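You operate a simulated robot arm through the tools that you are given. There is no shell and no other tool. Be economical: measure what you need, move in short steps, check, and stop when the job is done.

Carry out the task below with a simulated robot arm. There is one attempt and no reset: what you move stays moved.

JOB
Empty both tumblers into the black-plug basin and stand them in the wooden tray.

It is judged by the outcome, as a careful person would: the job done as asked, and still so three seconds after it is handed in. It fails if anything else is knocked over, pushed out of place, dropped, spilled or broken.

ROBOT AND FRAMES
A 6-joint arm with a two-finger parallel gripper, fixed in place. Base frame: the origin is at the foot of the arm, x ahead of it, y to its left, z up; the work surface is at about z = 880. Units: mm, rad, N and s.
With the tool pointing down near the work surface it reaches from about 260 to 660 mm from the base axis. Its first joint turns from -1.152 to 1.152 rad. Payload 2.9 kg.
The tool frame sits at the grasp point between the pads (the TCP): z along the fingers, y along the line on which they close. The tips reach 30 mm beyond it. Largest opening 110 mm; finger width 20, thickness 10; the body of the gripper, 48 by 112 mm, starts 55 mm behind the TCP.
Orientation is told as [roll, pitch, yaw] about the base's x, y, z axes, in that order, counted from this pose: with the fingers straight down and closing along the base's y, the tool's x points along the base's -x, its y along +y and its z along -z.

CONTROLS
- The arm moves only by the tool play_rows. Its argument "deltas" is text: rows parted by semicolons, each of 7 numbers parted by spaces: the turn, a rotation vector about the tool's x, y, z in units of 6 degrees (1.0 is 6 degrees), then the shift along the tool's x, y, z in units of 30 mm (1.0 is 30 mm), then the opening, from 0 (shut) to 1 (fully open). In form: ax ay az x y z fingers; .... A call has 1 to 12 rows; each row shifts and turns the commanded pose from where the row before left it, along the tool's axes as they then stand. A call with a number of a shift or a turn outside -1 to 1 is refused whole. A row lasts 0.2 s, in which the tool goes at most 50 mm and 0.15 rad; a call with a longer step from one row to the next is refused whole, and so is a gripper value outside its range. A pose out of reach is approached as far as the arm can. The call stops where the force on the tool passes 70 N (or 10 N more than at its start, if that is more) or the arm is blocked; 0.2 s more then pass. The fingers move at their own pace (about 108 mm/s each) and stop on an object; they squeeze with about 40 N. The grip force told is the motor's: it shows also when the fingers shut on nothing. Time passes only in rows, and 0.2 s behind the last, so rows that do not move let the fingers close. The reply holds the time, the measured pose of the TCP, the force on the tool along the base axes, the opening and the grip force, in the units named above and with some noise, and new pictures: "show" is both (left out), scene, wrist or none.
- Cameras (640 x 400 px; columns grow to the right, rows downward): "scene" is fixed at [80.9, 431.3, 1393.5]; the picture's right is [-0.75, -0.66, 0.00], its down [-0.31, 0.36, -0.88] and it looks along [0.58, -0.66, -0.47] (base axes); focal length 313 px, centre (320, 200). "wrist" rides on the gripper at [72, 17, -103] in the tool frame; the picture's right is [-0.23, 0.97, 0.00], its down [-0.76, -0.18, -0.62] and it looks along [-0.61, -0.14, 0.78] (tool axes); focal length 222 px, centre (320, 200). There is no depth. A picture from a camera that has moved, and an enlarged one, comes with that camera's place and axes in the base frame and with its lens.
- enlarge(camera, box): a new picture of the part [left, top, right, bottom] of that camera's present view, enlarged. It takes no simulated time.
- close_job(): hands the job in; it is judged then, once.

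Work in short steps. Places have to be worked out from the pictures, the camera data and where the tool is seen: move nearer, look again, correct. Check each grasp and each placing, and mend what went wrong. You have 120 turns and 200 pictures in all, those below and enlarged ones among them. Open the gripper and draw the arm clear of the work before you hand the job in, unless the task says otherwise; then end with one line.

The tools are called after "Request:" as name(argument=value, ...) on one line, values as JSON. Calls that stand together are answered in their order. play_rows: Moves the arm, as the interface text tells. Its arguments: {"type":"object","properties":{"deltas":{"type":"string"},"show":{"type":"string","enum":["both","scene","wrist","none"]}},"required":["deltas"]} The other tools are called the same way: enlarge (camera, box) takes an enlarged picture of a part of a camera's view; close_job () hands the job in.

At the start:

```text
time_s: 0.0
position: [366.7, 68.4, 1169.3]
ee_rot: [-0.001, 0.001, 0.0]
contact_force: [0.0, 0.0, 0.4]
width: 110.0
gripper_force: 0.0
```

scene: 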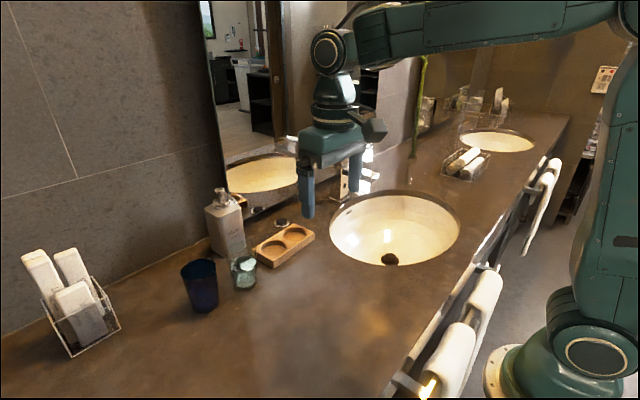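
wrist: 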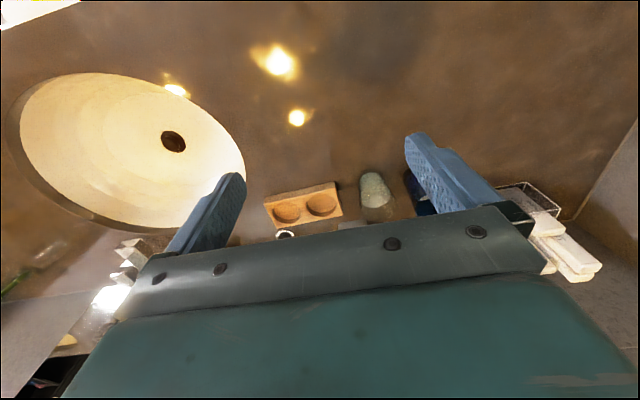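

I'll enlarge the scene around the tumblers, tray and basins to locate things first.

Request:
enlarge(camera="scene", box=[160, 170, 340, 320])

Request:
enlarge(camera="scene", box=[320, 80, 580, 280])

Request:
enlarge(camera="wrist", box=[240, 130, 560, 260])

```text
2.67 times, centred on (250, 245) of scene
camera zoom: at [80.9, 431.3, 1393.5], right [-0.75, -0.66, 0.0], down [-0.31, 0.36, -0.88], along [0.58, -0.66, -0.47], focal length 836 px, centre (507, 80)
```

zoom: 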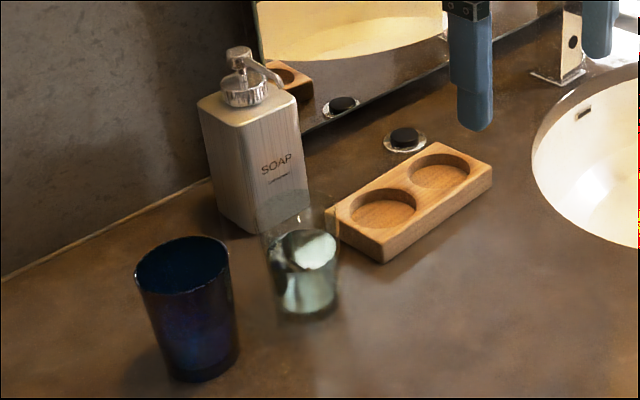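

```text
2.00 times, centred on (450, 180) of scene
camera zoom: at [80.9, 431.3, 1393.5], right [-0.75, -0.66, 0.0], down [-0.31, 0.36, -0.88], along [0.58, -0.66, -0.47], focal length 627 px, centre (60, 240)
```

zoom: 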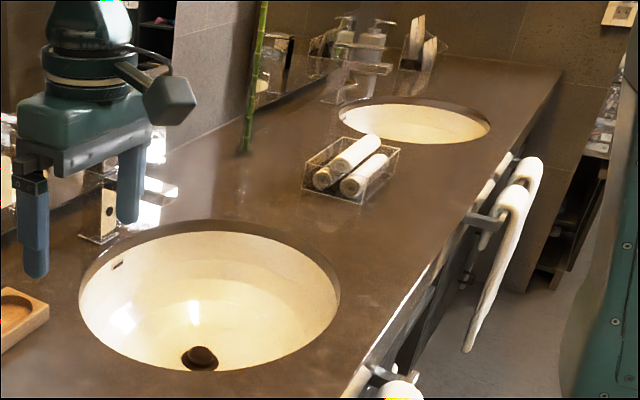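

```text
2.00 times, centred on (400, 195) of wrist
camera zoom: at [294.2, 86.1, 1271.9], right [0.23, 0.97, 0.0], down [0.76, -0.18, 0.62], along [0.61, -0.14, -0.78], focal length 444 px, centre (160, 210)
```

zoom: 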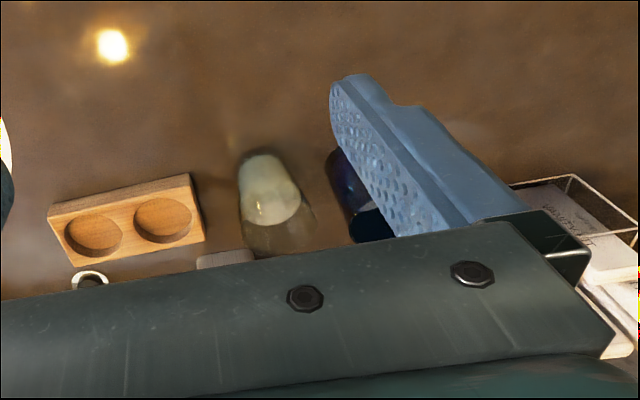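

The near basin, with the black plug, is centred around (440,-310). I put the clear tumbler at about (573,135), the blue one at about (576,231), and the tray recesses at about (611,13) and (616,-70). I'll grip from the side so pouring is a roll about the finger axis, so first I pitch the tool to 60° while moving forward up high.

Request:
play_rows(deltas="0 -1 0 -0.5 0 0.05 1; 0 -1 0 -0.49 0 0.1 1; 0 -1 0 -0.475 0 0.155 1; 0 -1 0 -0.457 0 0.2 1; 0 -1 0 -0.433 0 0.25 1; 0 -1 0 -0.405 0 0.294 1; 0 -1 0 -0.37 0 0.335 1; 0 -1 0 -0.335 0 0.37 1; 0 -1 0 -0.294 0 0.405 1; 0 -1 0 -0.25 0 0.433 1; 0 0 0 0 0 0 0.8")

```text
time_s: 2.4
position: [517.5, 66.6, 1152.9]
ee_rot: [-0.001, -1.05, 0.0]
contact_force: [-0.8, 0.3, -0.4]
width: 87.8
gripper_force: 0.1
camera wrist: at [390.7, 84.7, 1141.9], right [0.11, 0.97, 0.2], down [-0.16, -0.18, 0.97], along [0.98, -0.14, 0.14], focal length 222 px, centre (320, 200)
```

scene: 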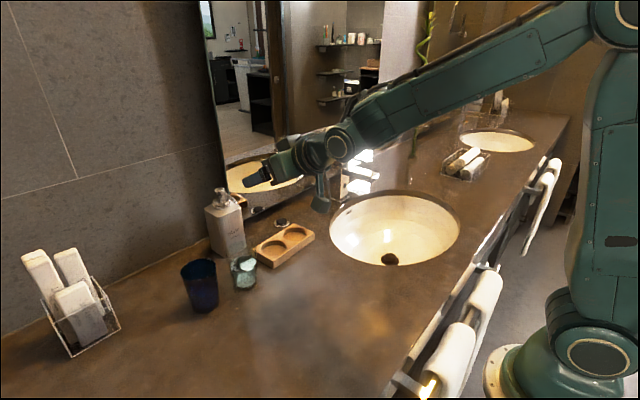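
wrist: 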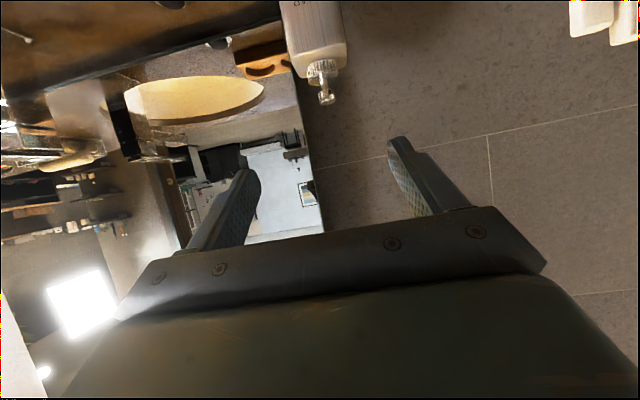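

The camera is now under the tool. I'll roll the tool 180° about its axis: this tests the wrist range needed for pouring and puts the camera on top.

Request:
play_rows(deltas="0 0 1 0 0 0 0.8; 0 0 1 0 0 0 0.8; 0 0 1 0 0 0 0.8; 0 0 1 0 0 0 0.8; 0 0 1 0 0 0 0.8; 0 0 1 0 0 0 0.8; 0 0 1 0 0 0 0.8; 0 0 1 0 0 0 0.8; 0 0 1 0 0 0 0.8; 0 0 1 0 0 0 0.8; 0 0 1 0 0 0 0.8; 0 0 1 0 0 0 0.8", show="none")

Request:
play_rows(deltas="0 0 1 0 0 0 0.8; 0 0 1 0 0 0 0.8; 0 0 1 0 0 0 0.8; 0 0 1 0 0 0 0.8; 0 0 1 0 0 0 0.8; 0 0 1 0 0 0 0.8; 0 0 1 0 0 0 0.8; 0 0 1 0 0 0 0.8; 0 0 1 0 0 0 0.8; 0 0 1 0 0 0 0.8; 0 0 1 0 0 0 0.8; 0 0 1 0 0 0 0.8", show="none")

Request:
play_rows(deltas="0 0 1 0 0 0 0.8; 0 0 1 0 0 0 0.8; 0 0 1 0 0 0 0.8; 0 0 1 0 0 0 0.8; 0 0 1 0 0 0 0.8; 0 0 1 0 0 0 0.8; 0 0 0 0 0 0 0.8; 0 0 0 0 0 0 0.8")

```text
time_s: 5.0
position: [515.0, 68.9, 1153.7]
ee_rot: [1.024, -0.27, -1.41]
contact_force: [0.0, 0.3, 0.1]
width: 87.9
gripper_force: 0.1
```

```text
time_s: 7.6
position: [515.2, 68.1, 1152.8]
ee_rot: [0.792, 0.778, -2.175]
contact_force: [0.3, 0.7, 0.2]
width: 88.2
gripper_force: 0.0
```

```text
time_s: 9.4
position: [515.6, -41.0, 1149.1]
ee_rot: [0.032, 1.052, -3.086]
contact_force: [0.6, 0.1, -0.3]
width: 88.0
gripper_force: 0.1
out of reach, approached as far as the arm can: row 4, 5, 6
camera wrist: at [461.8, -57.7, 1262.2], right [-0.08, -0.98, -0.18], down [-0.92, 0.14, -0.36], along [0.37, 0.14, -0.92], focal length 222 px, centre (320, 200)
```

scene: 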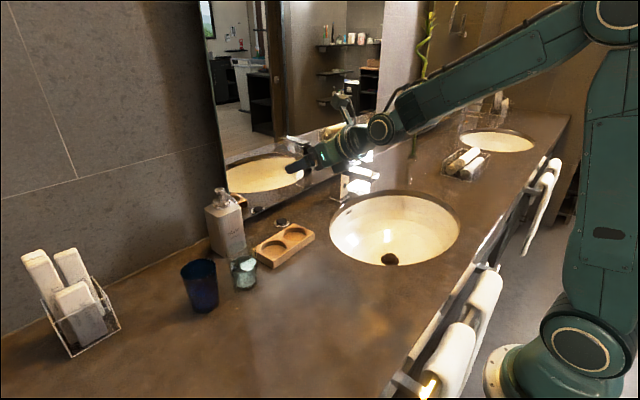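
wrist: 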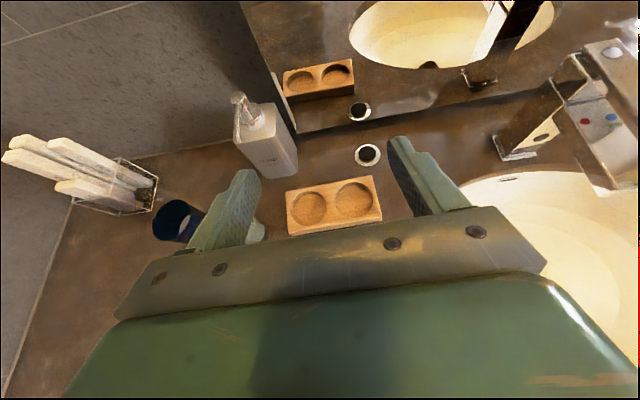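

The wrist limit is near +168° of roll, so I'll grip unflipped (roll 0) and pour towards about 150–165°. On the way back I'll stop at roll 150° for an overhead look at the tumblers.

Request:
play_rows(deltas="0 0 -1 0 0 0 0.8; 0 0 -1 0 0 0 0.8; 0 0 -1 0 0 0 0.8; 0 0 -1 0 0 0 0.8; 0 0 -1 0 0 0 0.8; 0 0 0 0 0 0 0.8; 0 0 0 0 0 0 0.8", show="wrist")

```text
time_s: 11.0
position: [515.2, -41.4, 1148.3]
ee_rot: [0.713, 0.847, -2.283]
contact_force: [0.5, -0.4, -0.1]
width: 88.0
gripper_force: 0.1
camera wrist: at [461.6, -18.0, 1261.0], right [0.15, -0.96, 0.25], down [-0.91, -0.23, -0.34], along [0.38, -0.18, -0.91], focal length 222 px, centre (320, 200)
```

wrist: 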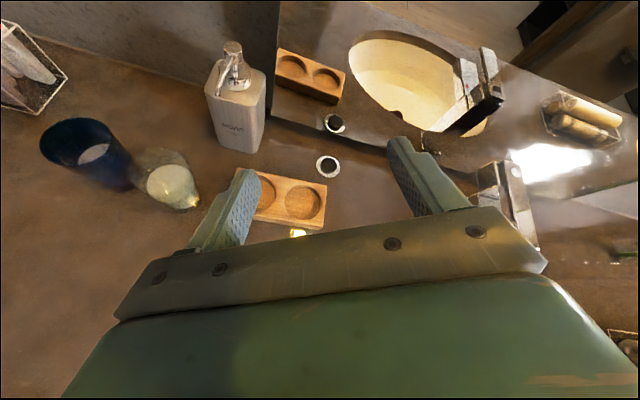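

Both tumblers show a liquid surface. I'll enlarge this view to measure them.

Request:
enlarge(camera="wrist", box=[20, 90, 340, 250])

```text
2.00 times, centred on (180, 170) of wrist
camera zoom: at [461.6, -18.0, 1261.0], right [0.15, -0.96, 0.25], down [-0.91, -0.23, -0.34], along [0.38, -0.18, -0.91], focal length 444 px, centre (600, 260)
```

zoom: 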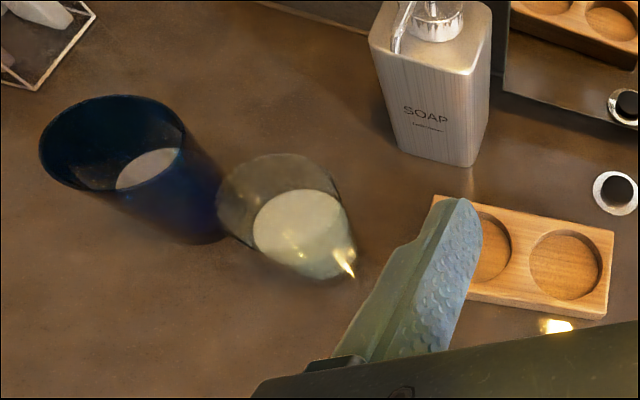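

Clear tumbler is at about (570,134) and blue at about (577,224). I'll roll back to 0 before lining up on the clear one.

Request:
play_rows(deltas="0 0 -1 0 0 0 0.75; 0 0 -1 0 0 0 0.75; 0 0 -1 0 0 0 0.75; 0 0 -1 0 0 0 0.75; 0 0 -1 0 0 0 0.75; 0 0 -1 0 0 0 0.75; 0 0 -1 0 0 0 0.75; 0 0 -1 0 0 0 0.75; 0 0 -1 0 0 0 0.75; 0 0 -1 0 0 0 0.75; 0 0 -1 0 0 0 0.75; 0 0 -1 0 0 0 0.75", show="none")

Request:
play_rows(deltas="0 0 -1 0 0 0 0.75; 0 0 -1 0 0 0 0.75; 0 0 -1 0 0 0 0.75; 0 0 -1 0 0 0 0.75; 0 0 -1 0 0 0 0.75; 0 0 -1 0 0 0 0.75; 0 0 -1 0 0 0 0.75; 0 0 -1 0 0 0 0.75; 0 0 -1 0 0 0 0.75; 0 0 -1 0 0 0 0.75; 0 0 -1 0 0 0 0.75; 0 0 0 0 0 0 0.75", show="none")

```text
time_s: 13.6
position: [515.3, -41.0, 1147.4]
ee_rot: [1.037, -0.184, -1.465]
contact_force: [0.3, 0.2, -0.4]
width: 82.5
gripper_force: 0.1
```

```text
time_s: 16.2
position: [516.2, -40.5, 1149.5]
ee_rot: [0.346, -1.01, -0.399]
contact_force: [-0.1, -0.5, 0.5]
width: 82.2
gripper_force: 0.0
```

About 12° of roll remain; finishing that and moving to y≈134.

Request:
play_rows(deltas="0 0 -1 0 0 0 0.75; 0 0 -1 0 0 0 0.75; 0 0 0 0 0 0 0.75", show="none")

```text
time_s: 17.0
position: [514.4, -40.6, 1148.9]
ee_rot: [-0.002, -1.047, 0.002]
contact_force: [-0.4, -0.5, 0.2]
width: 82.3
gripper_force: 0.1
```

Now to the pre-grasp pose at about (466,134,985), back along the tool axis from the clear tumbler.

Request:
play_rows(deltas="0 0 0 0 0.97 0 0.75; 0 0 0 0 0.97 0 0.75; 0 0 0 0 0.97 0 0.75; 0 0 0 0 0.97 0 0.75; 0 0 0 0 0.97 0 0.75; 0 0 0 0 0.97 0 0.75; 0 0 0 0.92 0 0.225 0.75; 0 0 0 0.92 0 0.225 0.75; 0 0 0 0.92 0 0.225 0.75; 0 0 0 0.92 0 0.225 0.75; 0 0 0 0.92 0 0.225 0.75; 0 0 0 0.92 0 0.225 0.75")

```text
time_s: 19.6
position: [466.5, 137.4, 984.4]
ee_rot: [0.003, -1.047, -0.003]
contact_force: [0.4, 0.1, -0.4]
width: 82.6
gripper_force: 0.0
camera wrist: at [340.5, 153.9, 973.2], right [0.11, 0.97, 0.2], down [-0.16, -0.18, 0.97], along [0.98, -0.14, 0.14], focal length 222 px, centre (320, 200)
```

scene: 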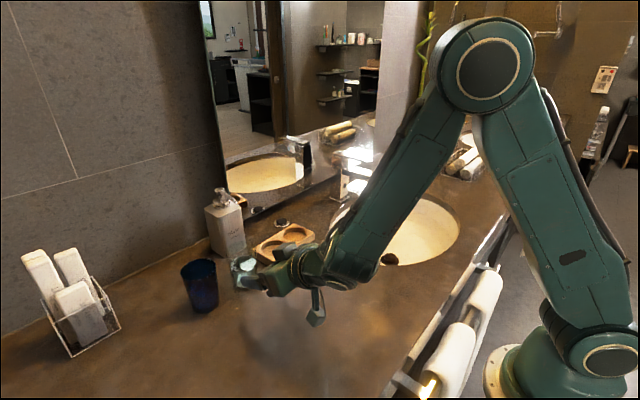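
wrist: 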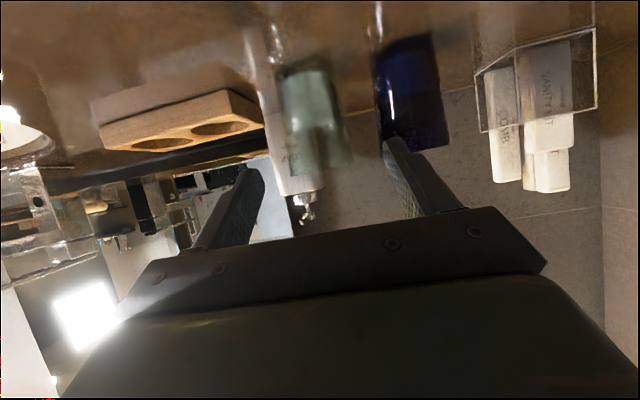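

The wrist view puts the clear tumbler at y≈132, rim z≈971. I shift -5 mm in y and advance 90 mm along the tool axis, then check.

Request:
play_rows(deltas="0 0 0 0 -0.17 0 0.75; 0 0 0 0 0 0.75 0.75; 0 0 0 0 0 0.75 0.75; 0 0 0 0 0 0.75 0.75; 0 0 0 0 0 0.75 0.75; 0 0 0 0 0 0 0.75")

Request:
enlarge(camera="scene", box=[160, 210, 340, 340])

```text
time_s: 21.0
position: [545.6, 129.9, 940.8]
ee_rot: [0.0, -1.047, 0.0]
contact_force: [-0.6, 0.4, 0.5]
width: 82.6
gripper_force: 0.2
camera wrist: at [420.5, 148.2, 929.0], right [0.11, 0.97, 0.2], down [-0.16, -0.18, 0.97], along [0.98, -0.14, 0.13], focal length 222 px, centre (320, 200)
```

scene: 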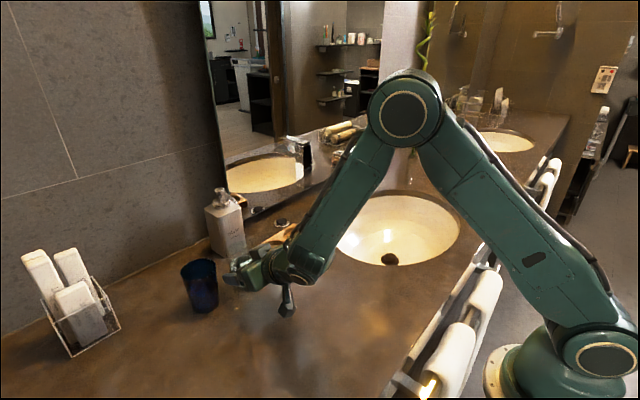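
wrist: 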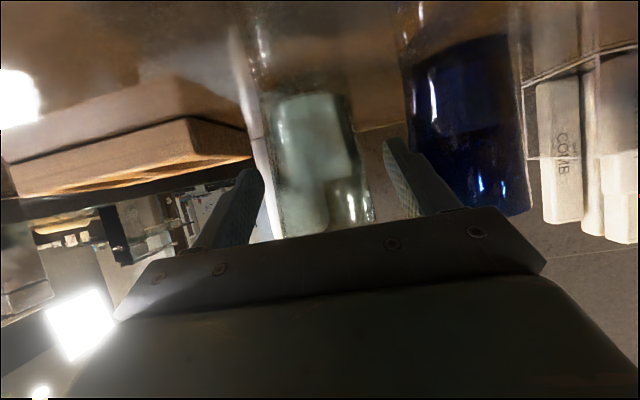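

```text
3.08 times, centred on (250, 275) of scene
camera zoom: at [80.9, 431.3, 1393.5], right [-0.75, -0.66, 0.0], down [-0.31, 0.36, -0.88], along [0.58, -0.66, -0.47], focal length 964 px, centre (535, -31)
```

zoom: 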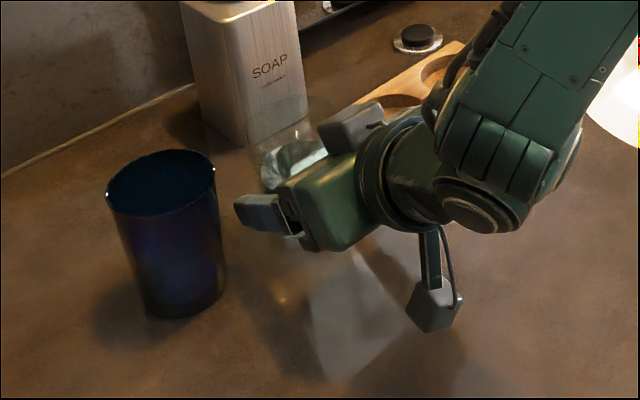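

The tumbler is centred between the pads. I advance 19 mm (keeping the palm off the rim) and close.

Request:
play_rows(deltas="0 0 0 0 0 0.32 0.75; 0 0 0 0 0 0.32 0.75; 0 0 0 0 0 0 0.4; 0 0 0 0 0 0 0.4; 0 0 0 0 0 0 0.4; 0 0 0 0 0 0 0.4")

```text
time_s: 22.4
position: [561.3, 130.0, 929.8]
ee_rot: [0.0, -1.048, 0.001]
contact_force: [1.3, -0.2, 0.2]
width: 62.9
gripper_force: 40.1
camera wrist: at [435.6, 147.6, 918.6], right [0.11, 0.97, 0.2], down [-0.16, -0.18, 0.97], along [0.98, -0.14, 0.13], focal length 222 px, centre (320, 200)
```

scene: 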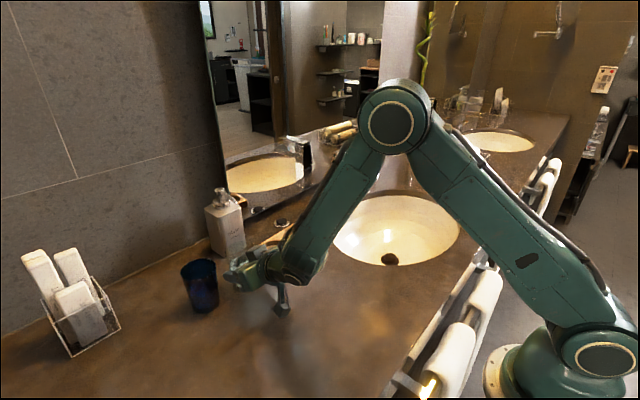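
wrist: 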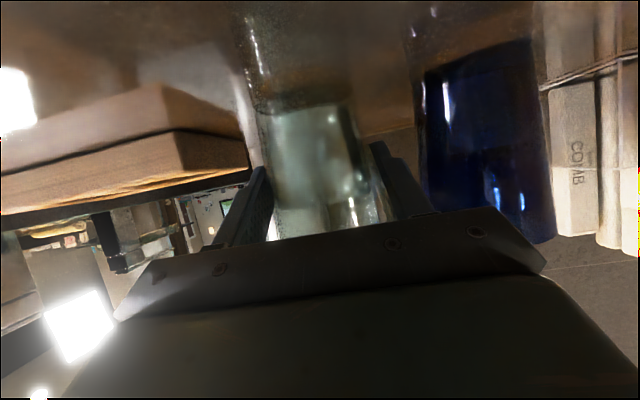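

Firm grip at 62.9 mm, with the tumbler bottom 50 mm below the TCP. Now a gentle straight lift.

Request:
play_rows(deltas="0 0 0 -0.2 0 -0.115 0.4; 0 0 0 -0.35 0 -0.2 0.4; 0 0 0 -0.433 0 -0.25 0.4; 0 0 0 -0.433 0 -0.25 0.4; 0 0 0 -0.433 0 -0.25 0.4; 0 0 0 -0.433 0 -0.25 0.4; 0 0 0 -0.433 0 -0.25 0.4; 0 0 0 -0.433 0 -0.25 0.4; 0 0 0 -0.433 0 -0.25 0.4; 0 0 0 -0.3 0 -0.173 0.4; 0 0 0 0 0 0 0.4")

```text
time_s: 24.8
position: [561.1, 131.5, 1063.4]
ee_rot: [0.001, -1.047, -0.001]
contact_force: [1.0, -0.3, -2.7]
width: 62.8
gripper_force: 39.9
camera wrist: at [435.0, 148.1, 1052.8], right [0.11, 0.97, 0.2], down [-0.16, -0.18, 0.97], along [0.98, -0.14, 0.13], focal length 222 px, centre (320, 200)
```

scene: 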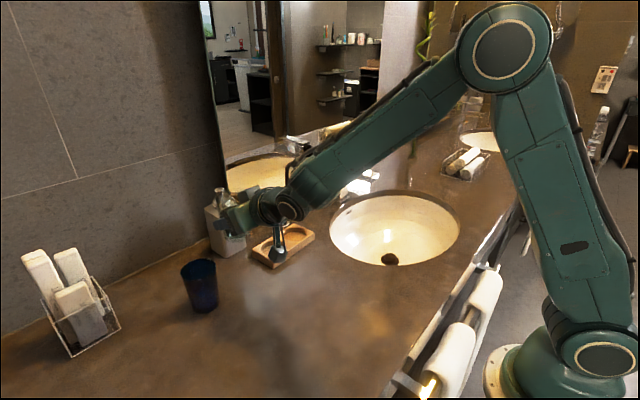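
wrist: 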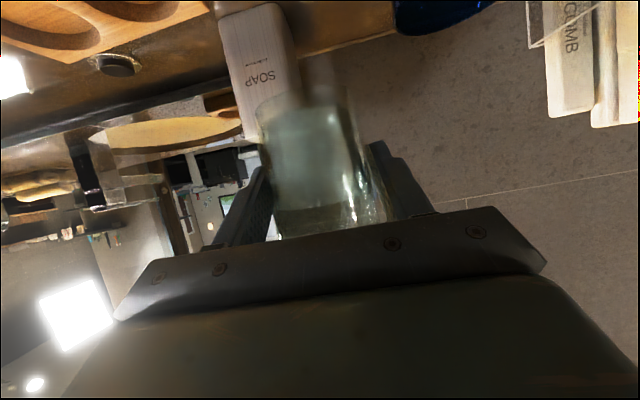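

Held upright. Now carry it over the basin to about (450,-300), keeping the orientation fixed.

Request:
play_rows(deltas="0 0 0 0.03 -0.25 -0.05 0.4; 0 0 0 0.06 -0.45 -0.1 0.4; 0 0 0 0.077 -0.6 -0.133 0.4; 0 0 0 0.077 -0.6 -0.133 0.4; 0 0 0 0.077 -0.6 -0.133 0.4; 0 0 0 0.077 -0.6 -0.133 0.4; 0 0 0 0.077 -0.6 -0.133 0.4; 0 0 0 0.077 -0.6 -0.133 0.4; 0 0 0 0.077 -0.6 -0.133 0.4; 0 0 0 0.077 -0.6 -0.133 0.4; 0 0 0 0.077 -0.6 -0.133 0.4; 0 0 0 0.077 -0.6 -0.133 0.4", show="none")

Request:
play_rows(deltas="0 0 0 0.077 -0.6 -0.133 0.4; 0 0 0 0.077 -0.6 -0.133 0.4; 0 0 0 0.077 -0.6 -0.133 0.4; 0 0 0 0.077 -0.6 -0.133 0.4; 0 0 0 0.077 -0.6 -0.133 0.4; 0 0 0 0.077 -0.6 -0.133 0.4; 0 0 0 0.077 -0.6 -0.133 0.4; 0 0 0 0.077 -0.6 -0.133 0.4; 0 0 0 0.077 -0.6 -0.133 0.4; 0 0 0 0.077 -0.6 -0.133 0.4; 0 0 0 0.077 -0.6 -0.133 0.4; 0 0 0 0.04 -0.35 -0.07 0.4")

```text
time_s: 27.4
position: [507.7, -71.7, 1063.9]
ee_rot: [-0.001, -1.049, 0.0]
contact_force: [0.4, -0.1, -2.7]
width: 63.0
gripper_force: 40.8
```

```text
time_s: 30.0
position: [456.6, -281.5, 1064.1]
ee_rot: [0.001, -1.048, 0.001]
contact_force: [-0.3, -0.4, -2.9]
width: 62.8
gripper_force: 40.5
camera wrist: at [331.3, -263.3, 1053.2], right [0.11, 0.97, 0.2], down [-0.16, -0.18, 0.97], along [0.98, -0.14, 0.13], focal length 222 px, centre (320, 200)
```

scene: 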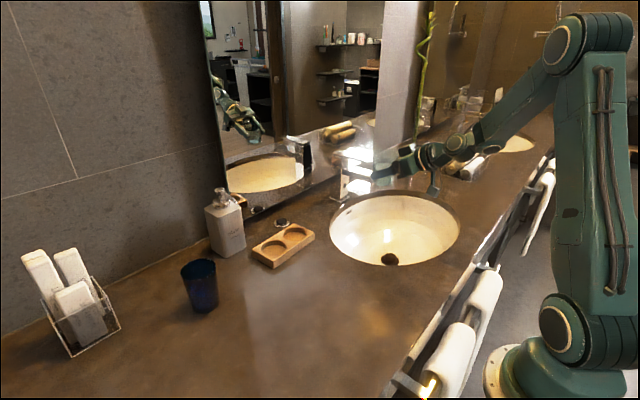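
wrist: 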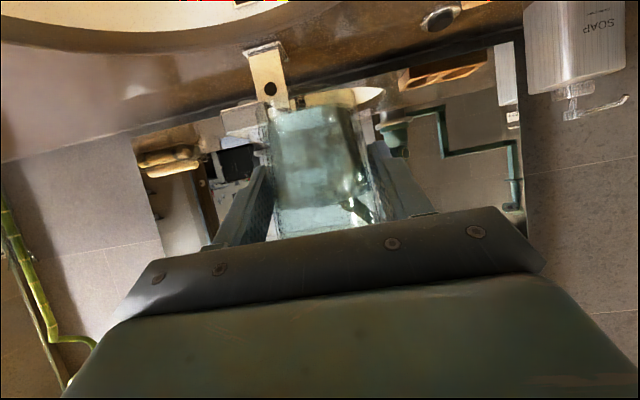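

Over the basin. Lower 50 mm and begin rolling the mouth toward -y (away from the tray).

Request:
play_rows(deltas="0 0 0 0.36 -0.17 0.208 0.4; 0 0 0 0.36 -0.17 0.208 0.4; 0 0 0 0.36 -0.17 0.208 0.4; 0 0 0 0.36 -0.17 0.208 0.4; 0 0 0.5 0 0 0 0.4; 0 0 1 0 0 0 0.4; 0 0 1 0 0 0 0.4; 0 0 1 0 0 0 0.4; 0 0 1 0 0 0 0.4; 0 0 1 0 0 0 0.4; 0 0 1 0 0 0 0.4; 0 0 1 0 0 0 0.4")

```text
time_s: 32.6
position: [458.1, -301.8, 1015.0]
ee_rot: [0.886, -0.656, -1.108]
contact_force: [1.0, 1.4, -2.7]
width: 62.8
gripper_force: 39.8
camera wrist: at [348.6, -237.3, 1031.5], right [0.43, 0.53, 0.74], down [-0.33, -0.67, 0.67], along [0.84, -0.53, -0.11], focal length 222 px, centre (320, 200)
```

scene: 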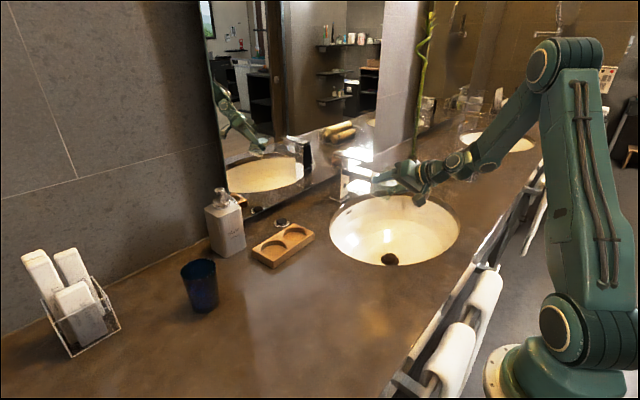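
wrist: 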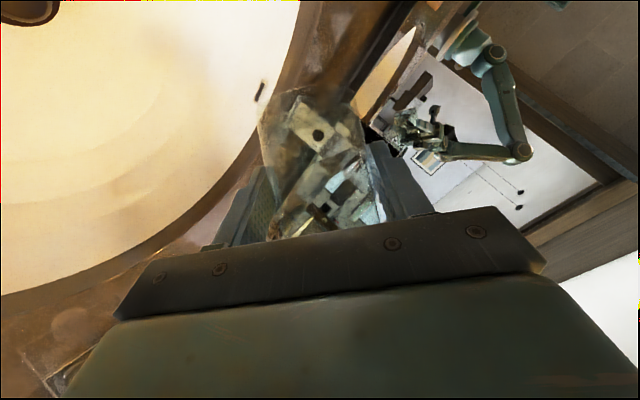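

Still in place over the basin; continue rolling.

Request:
play_rows(deltas="0 0 1 0 0 0 0.4; 0 0 1 0 0 0 0.4; 0 0 1 0 0 0 0.4; 0 0 1 0 0 0 0.4; 0 0 1 0 0 0 0.4; 0 0 1 0 0 0 0.4; 0 0 1 0 0 0 0.4; 0 0 1 0 0 0 0.4; 0 0 1 0 0 0 0.4; 0 0 1 0 0 0 0.4; 0 0 1 0 0 0 0.4; 0 0 1 0 0 0 0.4")

```text
time_s: 35.2
position: [457.6, -300.0, 1013.8]
ee_rot: [0.994, 0.407, -1.824]
contact_force: [0.4, 0.1, -1.3]
width: 62.8
gripper_force: 40.2
camera wrist: at [391.7, -243.4, 1107.1], right [0.38, -0.65, 0.66], down [-0.79, -0.6, -0.13], along [0.48, -0.48, -0.74], focal length 222 px, centre (320, 200)
```

scene: 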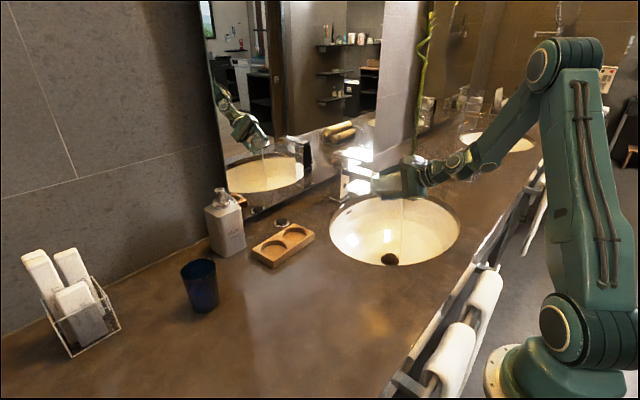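
wrist: 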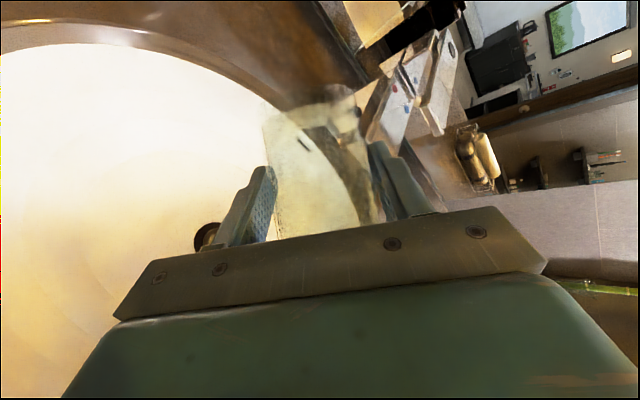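

It is pouring into the basin and the load is dropping. I roll on to about 153° and hold to drain.

Request:
play_rows(deltas="0 0 1 0 0 0 0.4; 0 0 1 0 0 0 0.4; 0 0 1 0 0 0 0.4; 0 0 1 0 0 0 0.4; 0 0 1 0 0 0 0.4; 0 0 1 0 0 0 0.4; 0 0 0 0 0 0 0.4; 0 0 0 0 0 0 0.4; 0 0 0 0 0 0 0.4; 0 0 0 0 0 0 0.4; 0 0 0 0 0 0 0.4; 0 0 0 0 0 0 0.4")

Request:
enlarge(camera="wrist", box=[180, 60, 460, 260])

Request:
enlarge(camera="scene", box=[310, 130, 470, 280])

```text
time_s: 37.8
position: [458.2, -301.4, 1013.9]
ee_rot: [0.666, 0.882, -2.349]
contact_force: [0.2, 0.4, -2.2]
width: 62.9
gripper_force: 39.9
camera wrist: at [404.1, -282.2, 1127.8], right [0.12, -0.97, 0.21], down [-0.92, -0.19, -0.35], along [0.37, -0.15, -0.92], focal length 222 px, centre (320, 200)
```

scene: 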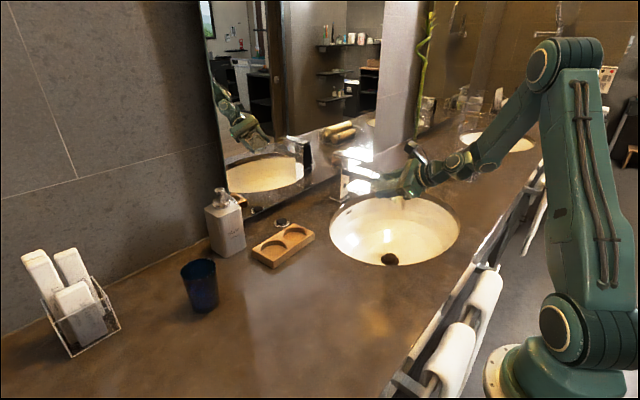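
wrist: 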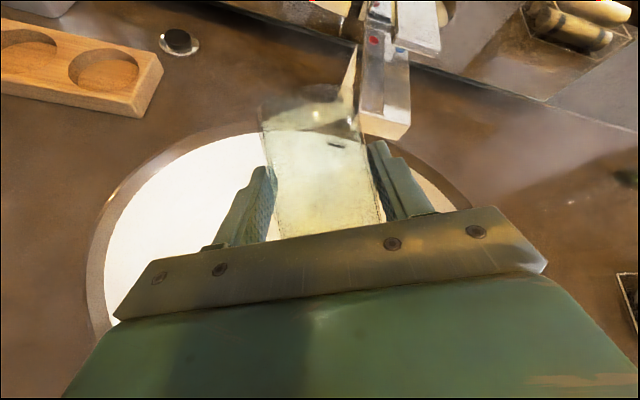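

```text
2.00 times, centred on (320, 160) of wrist
camera zoom: at [404.1, -282.2, 1127.8], right [0.12, -0.97, 0.21], down [-0.92, -0.19, -0.35], along [0.37, -0.15, -0.92], focal length 444 px, centre (320, 280)
```

zoom: 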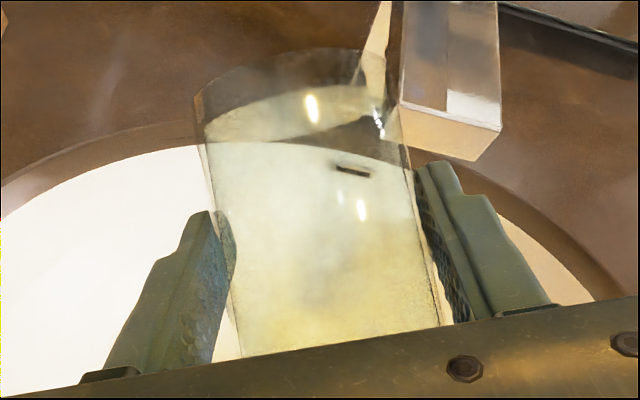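

```text
2.67 times, centred on (390, 205) of scene
camera zoom: at [80.9, 431.3, 1393.5], right [-0.75, -0.66, 0.0], down [-0.31, 0.36, -0.88], along [0.58, -0.66, -0.47], focal length 836 px, centre (133, 187)
```

zoom: 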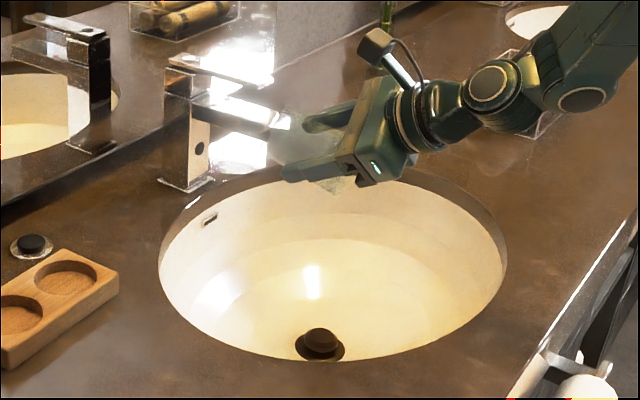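

The tumbler looks nearly drained; to be sure I tip it a further 18° mouth-down about the base y axis and hold, and re-read the load.

Request:
play_rows(deltas="-0.454 0.891 0 0 0 0 0.4; -0.454 0.891 0 0 0 0 0.4; -0.454 0.891 0 0 0 0 0.4; 0 0 0 0 0 0 0.4; 0 0 0 0 0 0 0.4; 0 0 0 0 0 0 0.4; 0 0 0 0 0 0 0.4; 0 0 0 0 0 0 0.4; 0 0 0 0 0 0 0.4; 0 0 0 0 0 0 0.4; 0 0 0 0 0 0 0.4", show="wrist")

```text
time_s: 40.2
position: [457.8, -300.4, 1015.7]
ee_rot: [1.134, 1.057, -1.959]
contact_force: [-0.1, -0.3, -2.1]
width: 62.8
gripper_force: 40.5
camera wrist: at [371.6, -282.3, 1106.7], right [0.05, -0.97, 0.23], down [-0.77, -0.19, -0.61], along [0.64, -0.15, -0.75], focal length 222 px, centre (320, 200)
```

wrist: 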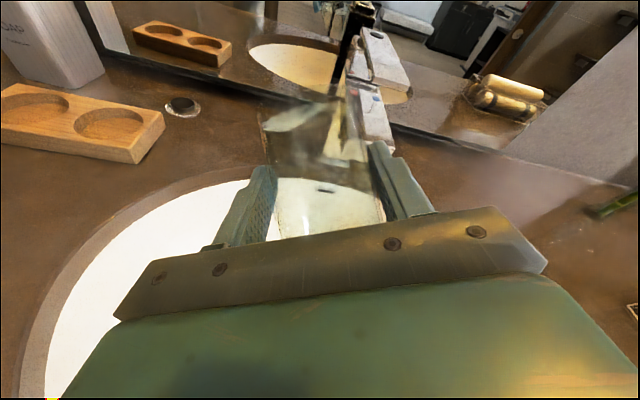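

It appears empty, with the load steady near 2.1 N. I undo the pitch and roll back upright over the basin.

Request:
play_rows(deltas="0.454 -0.891 0 0 0 0 0.4; 0.454 -0.891 0 0 0 0 0.4; 0.454 -0.891 0 0 0 0 0.4; 0 0 -1 0 0 0 0.4; 0 0 -1 0 0 0 0.4; 0 0 -1 0 0 0 0.4; 0 0 -1 0 0 0 0.4; 0 0 -1 0 0 0 0.4; 0 0 -1 0 0 0 0.4; 0 0 -1 0 0 0 0.4; 0 0 -1 0 0 0 0.4; 0 0 -1 0 0 0 0.4", show="none")

Request:
play_rows(deltas="0 0 -1 0 0 0 0.4; 0 0 -1 0 0 0 0.4; 0 0 -1 0 0 0 0.4; 0 0 -1 0 0 0 0.4; 0 0 -1 0 0 0 0.4; 0 0 -1 0 0 0 0.4; 0 0 -1 0 0 0 0.4; 0 0 -1 0 0 0 0.4; 0 0 -1 0 0 0 0.4; 0 0 -1 0 0 0 0.4; 0 0 -1 0 0 0 0.4; 0 0 -1 0 0 0 0.4", show="none")

Request:
play_rows(deltas="0 0 -1 0 0 0 0.4; 0 0 -1 0 0 0 0.4; 0 0 -1 0 0 0 0.4; 0 0 -1 0 0 0 0.4; 0 0 -0.5 0 0 0 0.4; 0 0 0 0 0 0 0.4")

```text
time_s: 42.8
position: [456.7, -300.0, 1013.1]
ee_rot: [1.041, 0.136, -1.651]
contact_force: [-0.6, -0.6, -1.8]
width: 62.7
gripper_force: 40.3
```

```text
time_s: 45.4
position: [457.0, -301.3, 1013.6]
ee_rot: [0.667, -0.883, -0.792]
contact_force: [-0.3, -0.6, -1.6]
width: 62.6
gripper_force: 40.4
```

```text
time_s: 46.8
position: [458.9, -300.4, 1013.7]
ee_rot: [-0.001, -1.047, 0.001]
contact_force: [-0.6, 0.2, -1.9]
width: 62.7
gripper_force: 39.8
camera wrist: at [331.6, -283.1, 1002.1], right [0.11, 0.97, 0.2], down [-0.16, -0.18, 0.97], along [0.98, -0.14, 0.13], focal length 222 px, centre (320, 200)
```

scene: 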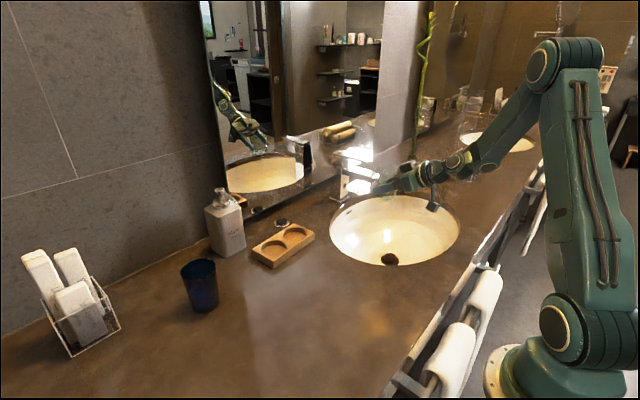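
wrist: 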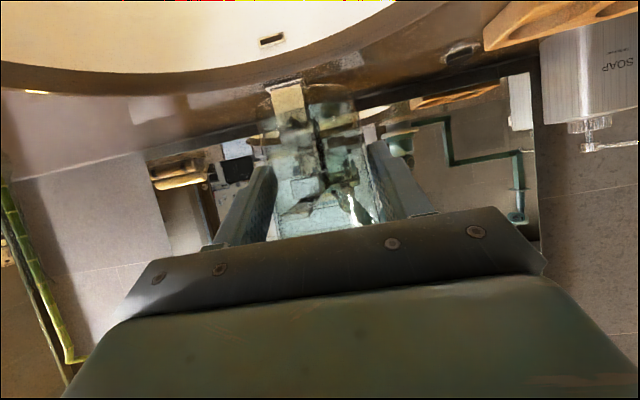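

Upright and clear of the faucet. Now carry it to above the right-hand tray recess, around TCP (592,-60), at height.

Request:
play_rows(deltas="0 0 0 -0.1 0.5 0.16 0.4; 0 0 0 -0.185 0.7 0.32 0.4; 0 0 0 -0.185 0.7 0.32 0.4; 0 0 0 -0.185 0.7 0.32 0.4; 0 0 0 -0.185 0.7 0.32 0.4; 0 0 0 -0.185 0.7 0.32 0.4; 0 0 0 -0.185 0.7 0.32 0.4; 0 0 0 -0.185 0.7 0.32 0.4; 0 0 0 -0.185 0.7 0.32 0.4; 0 0 0 -0.185 0.7 0.32 0.4; 0 0 0 -0.185 0.7 0.32 0.4; 0 0 0 -0.185 0.5 0.32 0.4")

Request:
enlarge(camera="scene", box=[220, 170, 360, 290])

```text
time_s: 49.4
position: [585.1, -59.6, 1015.7]
ee_rot: [0.002, -1.047, -0.003]
contact_force: [0.0, -0.1, -1.8]
width: 62.8
gripper_force: 40.1
camera wrist: at [458.5, -42.5, 1003.8], right [0.11, 0.97, 0.2], down [-0.16, -0.18, 0.97], along [0.98, -0.14, 0.13], focal length 222 px, centre (320, 200)
```

scene: 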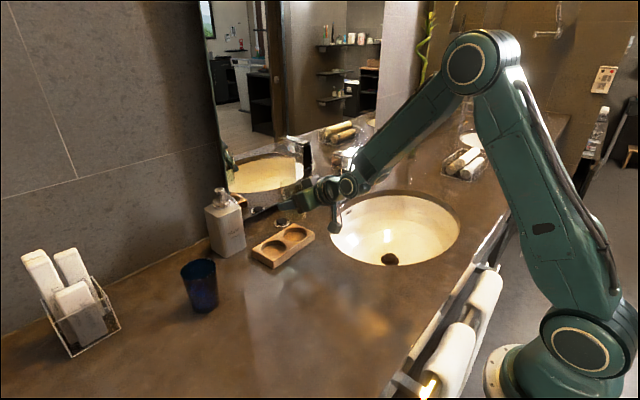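
wrist: 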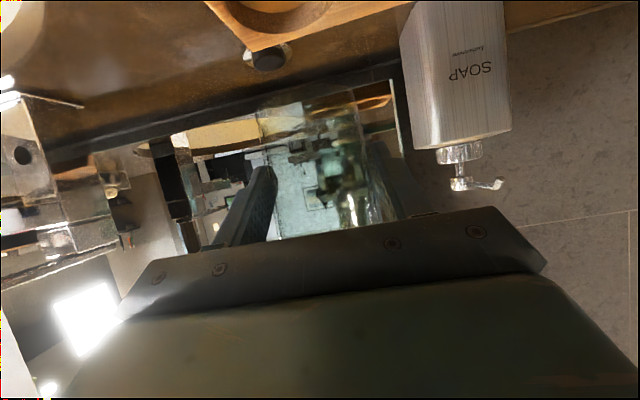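

```text
3.33 times, centred on (290, 230) of scene
camera zoom: at [80.9, 431.3, 1393.5], right [-0.75, -0.66, 0.0], down [-0.31, 0.36, -0.88], along [0.58, -0.66, -0.47], focal length 1044 px, centre (420, 100)
```

zoom: 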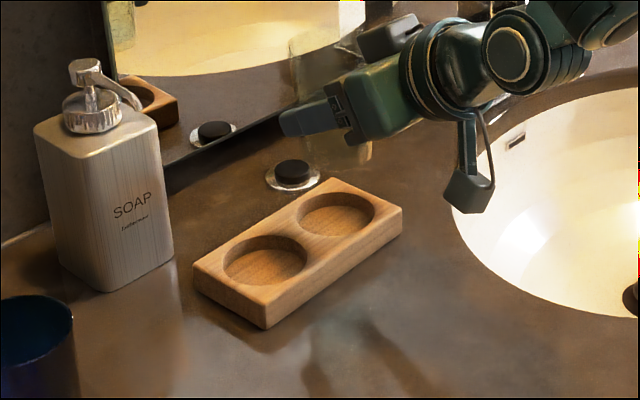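

I estimate the right recess centre at about (602,-62) at tray top z≈899, with the tumbler axis about 7 mm ahead of the TCP. I lower to leave a 20 mm gap and compare the base with the recess.

Request:
play_rows(deltas="0 0 0 0.38 -0.03 0.35 0.4; 0 0 0 0.38 -0.03 0.35 0.4; 0 0 0 0.38 -0.04 0.35 0.4; 0 0 0 0 0 0 0.4")

Request:
enlarge(camera="scene", box=[230, 180, 350, 280])

Request:
enlarge(camera="wrist", box=[160, 0, 480, 240])

```text
time_s: 50.4
position: [594.9, -62.9, 969.9]
ee_rot: [0.001, -1.047, 0.0]
contact_force: [-0.4, -0.1, -1.9]
width: 62.6
gripper_force: 40.7
camera wrist: at [469.3, -46.6, 958.1], right [0.11, 0.97, 0.2], down [-0.16, -0.18, 0.97], along [0.98, -0.14, 0.13], focal length 222 px, centre (320, 200)
```

scene: 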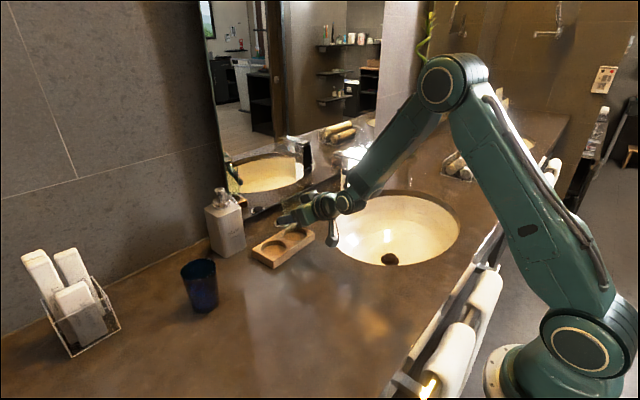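
wrist: 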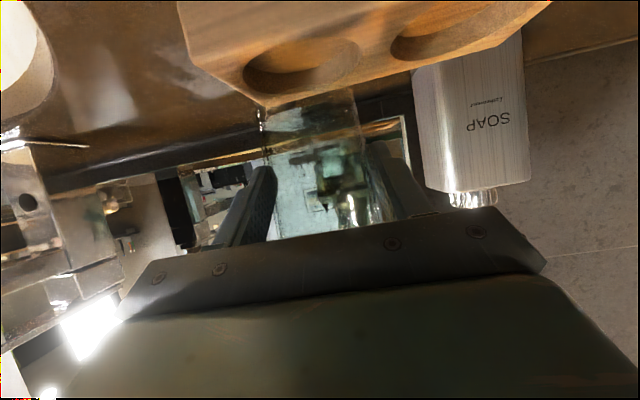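

```text
4.00 times, centred on (290, 230) of scene
camera zoom: at [80.9, 431.3, 1393.5], right [-0.75, -0.66, 0.0], down [-0.31, 0.36, -0.88], along [0.58, -0.66, -0.47], focal length 1253 px, centre (440, 80)
```

zoom: 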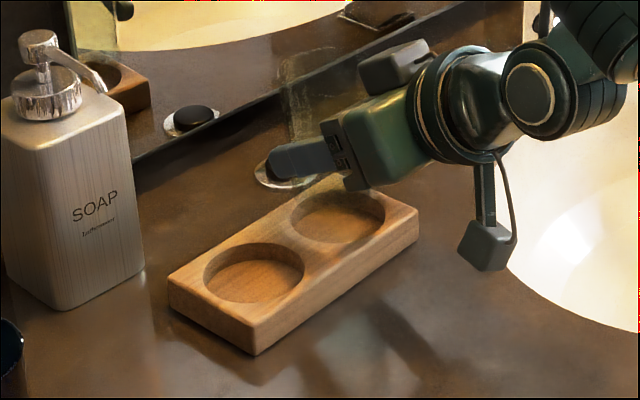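

```text
1.67 times, centred on (320, 120) of wrist
camera zoom: at [469.3, -46.6, 958.1], right [0.11, 0.97, 0.2], down [-0.16, -0.18, 0.97], along [0.98, -0.14, 0.13], focal length 370 px, centre (320, 333)
```

zoom: 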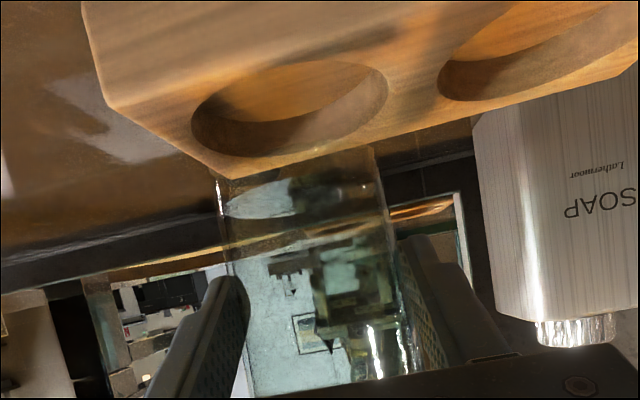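

Recess centre measures about (602,-60) from here. A closer enlarge to see the tumbler's base.

Request:
enlarge(camera="wrist", box=[240, 20, 380, 130])

Request:
enlarge(camera="scene", box=[275, 175, 335, 225])

```text
3.64 times, centred on (310, 75) of wrist
camera zoom: at [469.3, -46.6, 958.1], right [0.11, 0.97, 0.2], down [-0.16, -0.18, 0.97], along [0.98, -0.14, 0.13], focal length 808 px, centre (356, 654)
```

zoom: 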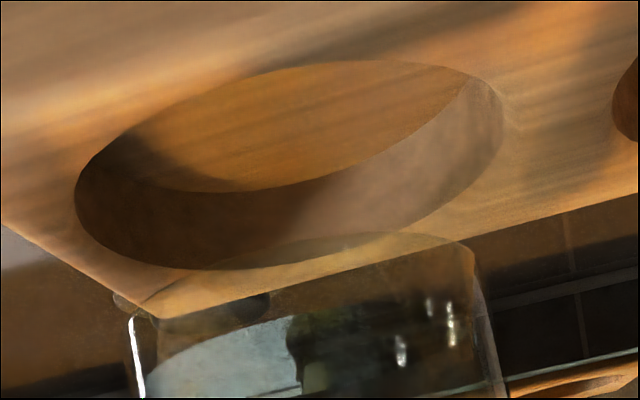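

```text
8.00 times, centred on (305, 200) of scene
camera zoom: at [80.9, 431.3, 1393.5], right [-0.75, -0.66, 0.0], down [-0.31, 0.36, -0.88], along [0.58, -0.66, -0.47], focal length 2507 px, centre (440, 200)
```

zoom: 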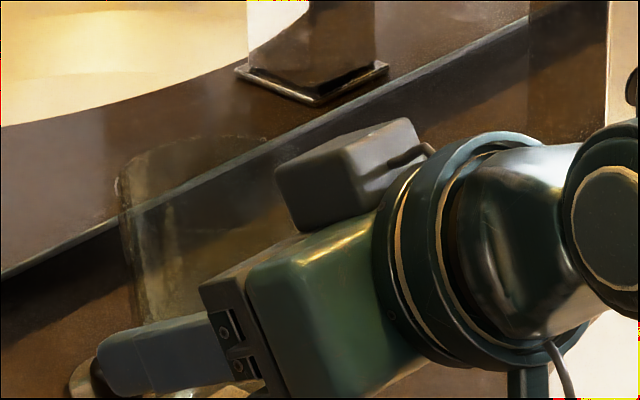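

Base centre is about (603.5,-63) and the recess about (602,-60.5). I nudge by (-1.5,+2.5) and lower 24 mm.

Request:
play_rows(deltas="0 0 0 0.025 0.08 -0.043 0.4; 0 0 0 0.173 0 0.1 0.4; 0 0 0 0.173 0 0.1 0.4; 0 0 0 0.173 0 0.1 0.4; 0 0 0 0.173 0 0.1 0.4; 0 0 0 0 0 0 0.4")

Request:
enlarge(camera="wrist", box=[220, 20, 420, 180])

```text
time_s: 51.8
position: [594.0, -61.0, 943.2]
ee_rot: [0.0, -1.047, 0.001]
contact_force: [-0.2, 0.9, -2.8]
width: 62.6
gripper_force: 39.9
camera wrist: at [468.0, -43.7, 932.2], right [0.11, 0.97, 0.2], down [-0.16, -0.18, 0.97], along [0.98, -0.14, 0.13], focal length 222 px, centre (320, 200)
```

scene: 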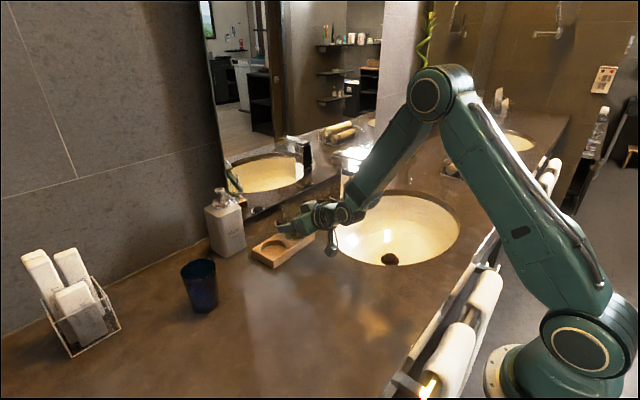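
wrist: 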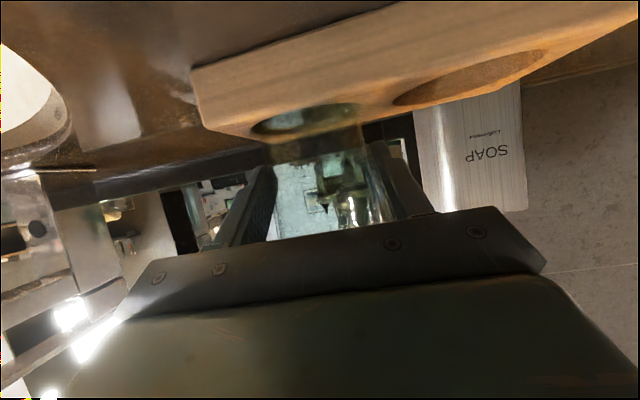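

```text
2.50 times, centred on (320, 100) of wrist
camera zoom: at [468.0, -43.7, 932.2], right [0.11, 0.97, 0.2], down [-0.16, -0.18, 0.97], along [0.98, -0.14, 0.13], focal length 555 px, centre (320, 450)
```

zoom: 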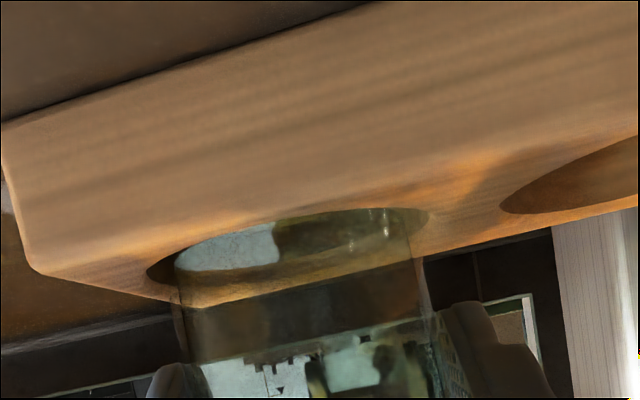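

The base has entered the recess, sitting slightly to +y. I nudge -1.5 mm and lower in small steps until contact.

Request:
play_rows(deltas="0 0 0 0 -0.05 0 0.4; 0 0 0 0.058 0 0.033 0.4; 0 0 0 0.058 0 0.033 0.4; 0 0 0 0 0 0 0.4", show="none")

```text
time_s: 52.8
position: [594.5, -63.2, 940.8]
ee_rot: [0.002, -1.046, 0.0]
contact_force: [-0.4, 0.6, -1.0]
width: 62.5
gripper_force: 40.5
```

Request:
play_rows(deltas="0 0 0 0.04 0 0.023 0.4; 0 0 0 0.04 0 0.023 0.4; 0 0 0 0 0 0 0.4", show="none")

```text
time_s: 53.6
position: [594.1, -62.9, 940.5]
ee_rot: [0.0, -1.052, 0.001]
contact_force: [-5.7, -0.9, 13.1]
width: 62.5
gripper_force: 40.2
```

Contact at a bottom height of about 890.5, below the tray top, so it's seated in the recess. Release and look.

Request:
play_rows(deltas="0 0 0 -0.03 0 -0.017 0.4; 0 0 0 0 0 0 0.6; 0 0 0 0 0 0 0.66; 0 0 0 0 0 0 0.72; 0 0 0 0 0 0 0.72")

Request:
enlarge(camera="wrist", box=[220, 20, 420, 180])

```text
time_s: 54.8
position: [592.7, -61.6, 939.4]
ee_rot: [0.001, -1.047, 0.0]
contact_force: [0.9, -0.1, -0.2]
width: 79.1
gripper_force: 0.0
camera wrist: at [467.5, -45.1, 927.8], right [0.11, 0.97, 0.2], down [-0.16, -0.18, 0.97], along [0.98, -0.14, 0.13], focal length 222 px, centre (320, 200)
```

scene: 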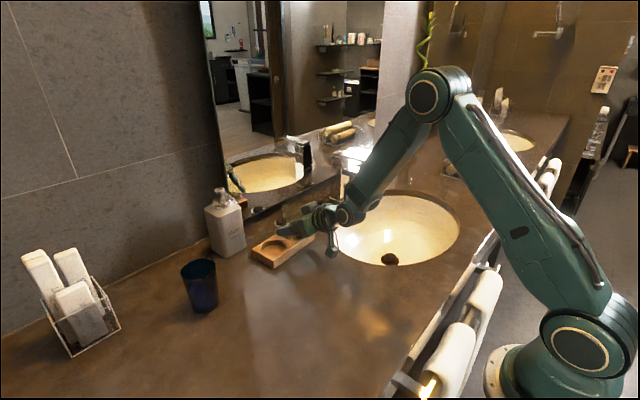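
wrist: 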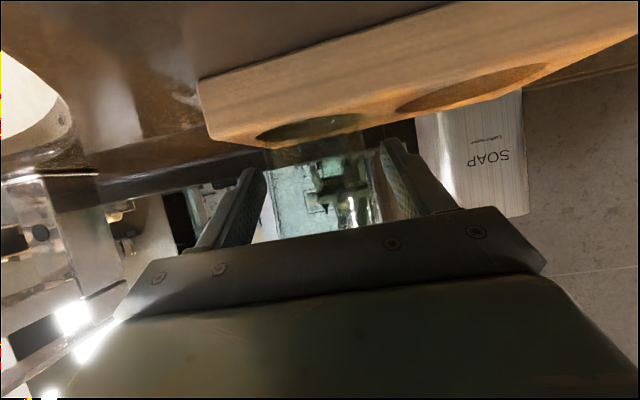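

```text
2.50 times, centred on (320, 100) of wrist
camera zoom: at [467.5, -45.1, 927.8], right [0.11, 0.97, 0.2], down [-0.16, -0.18, 0.97], along [0.98, -0.14, 0.13], focal length 555 px, centre (320, 450)
```

zoom: 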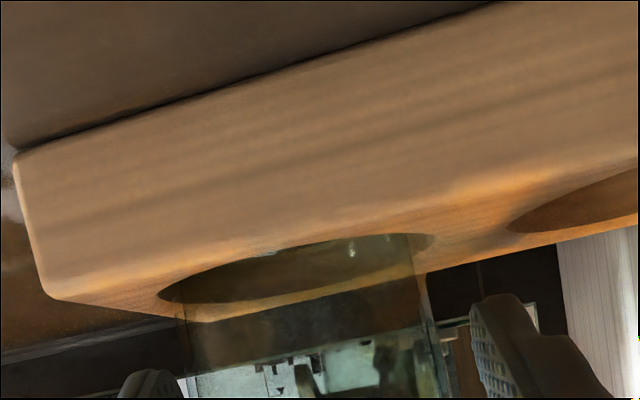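

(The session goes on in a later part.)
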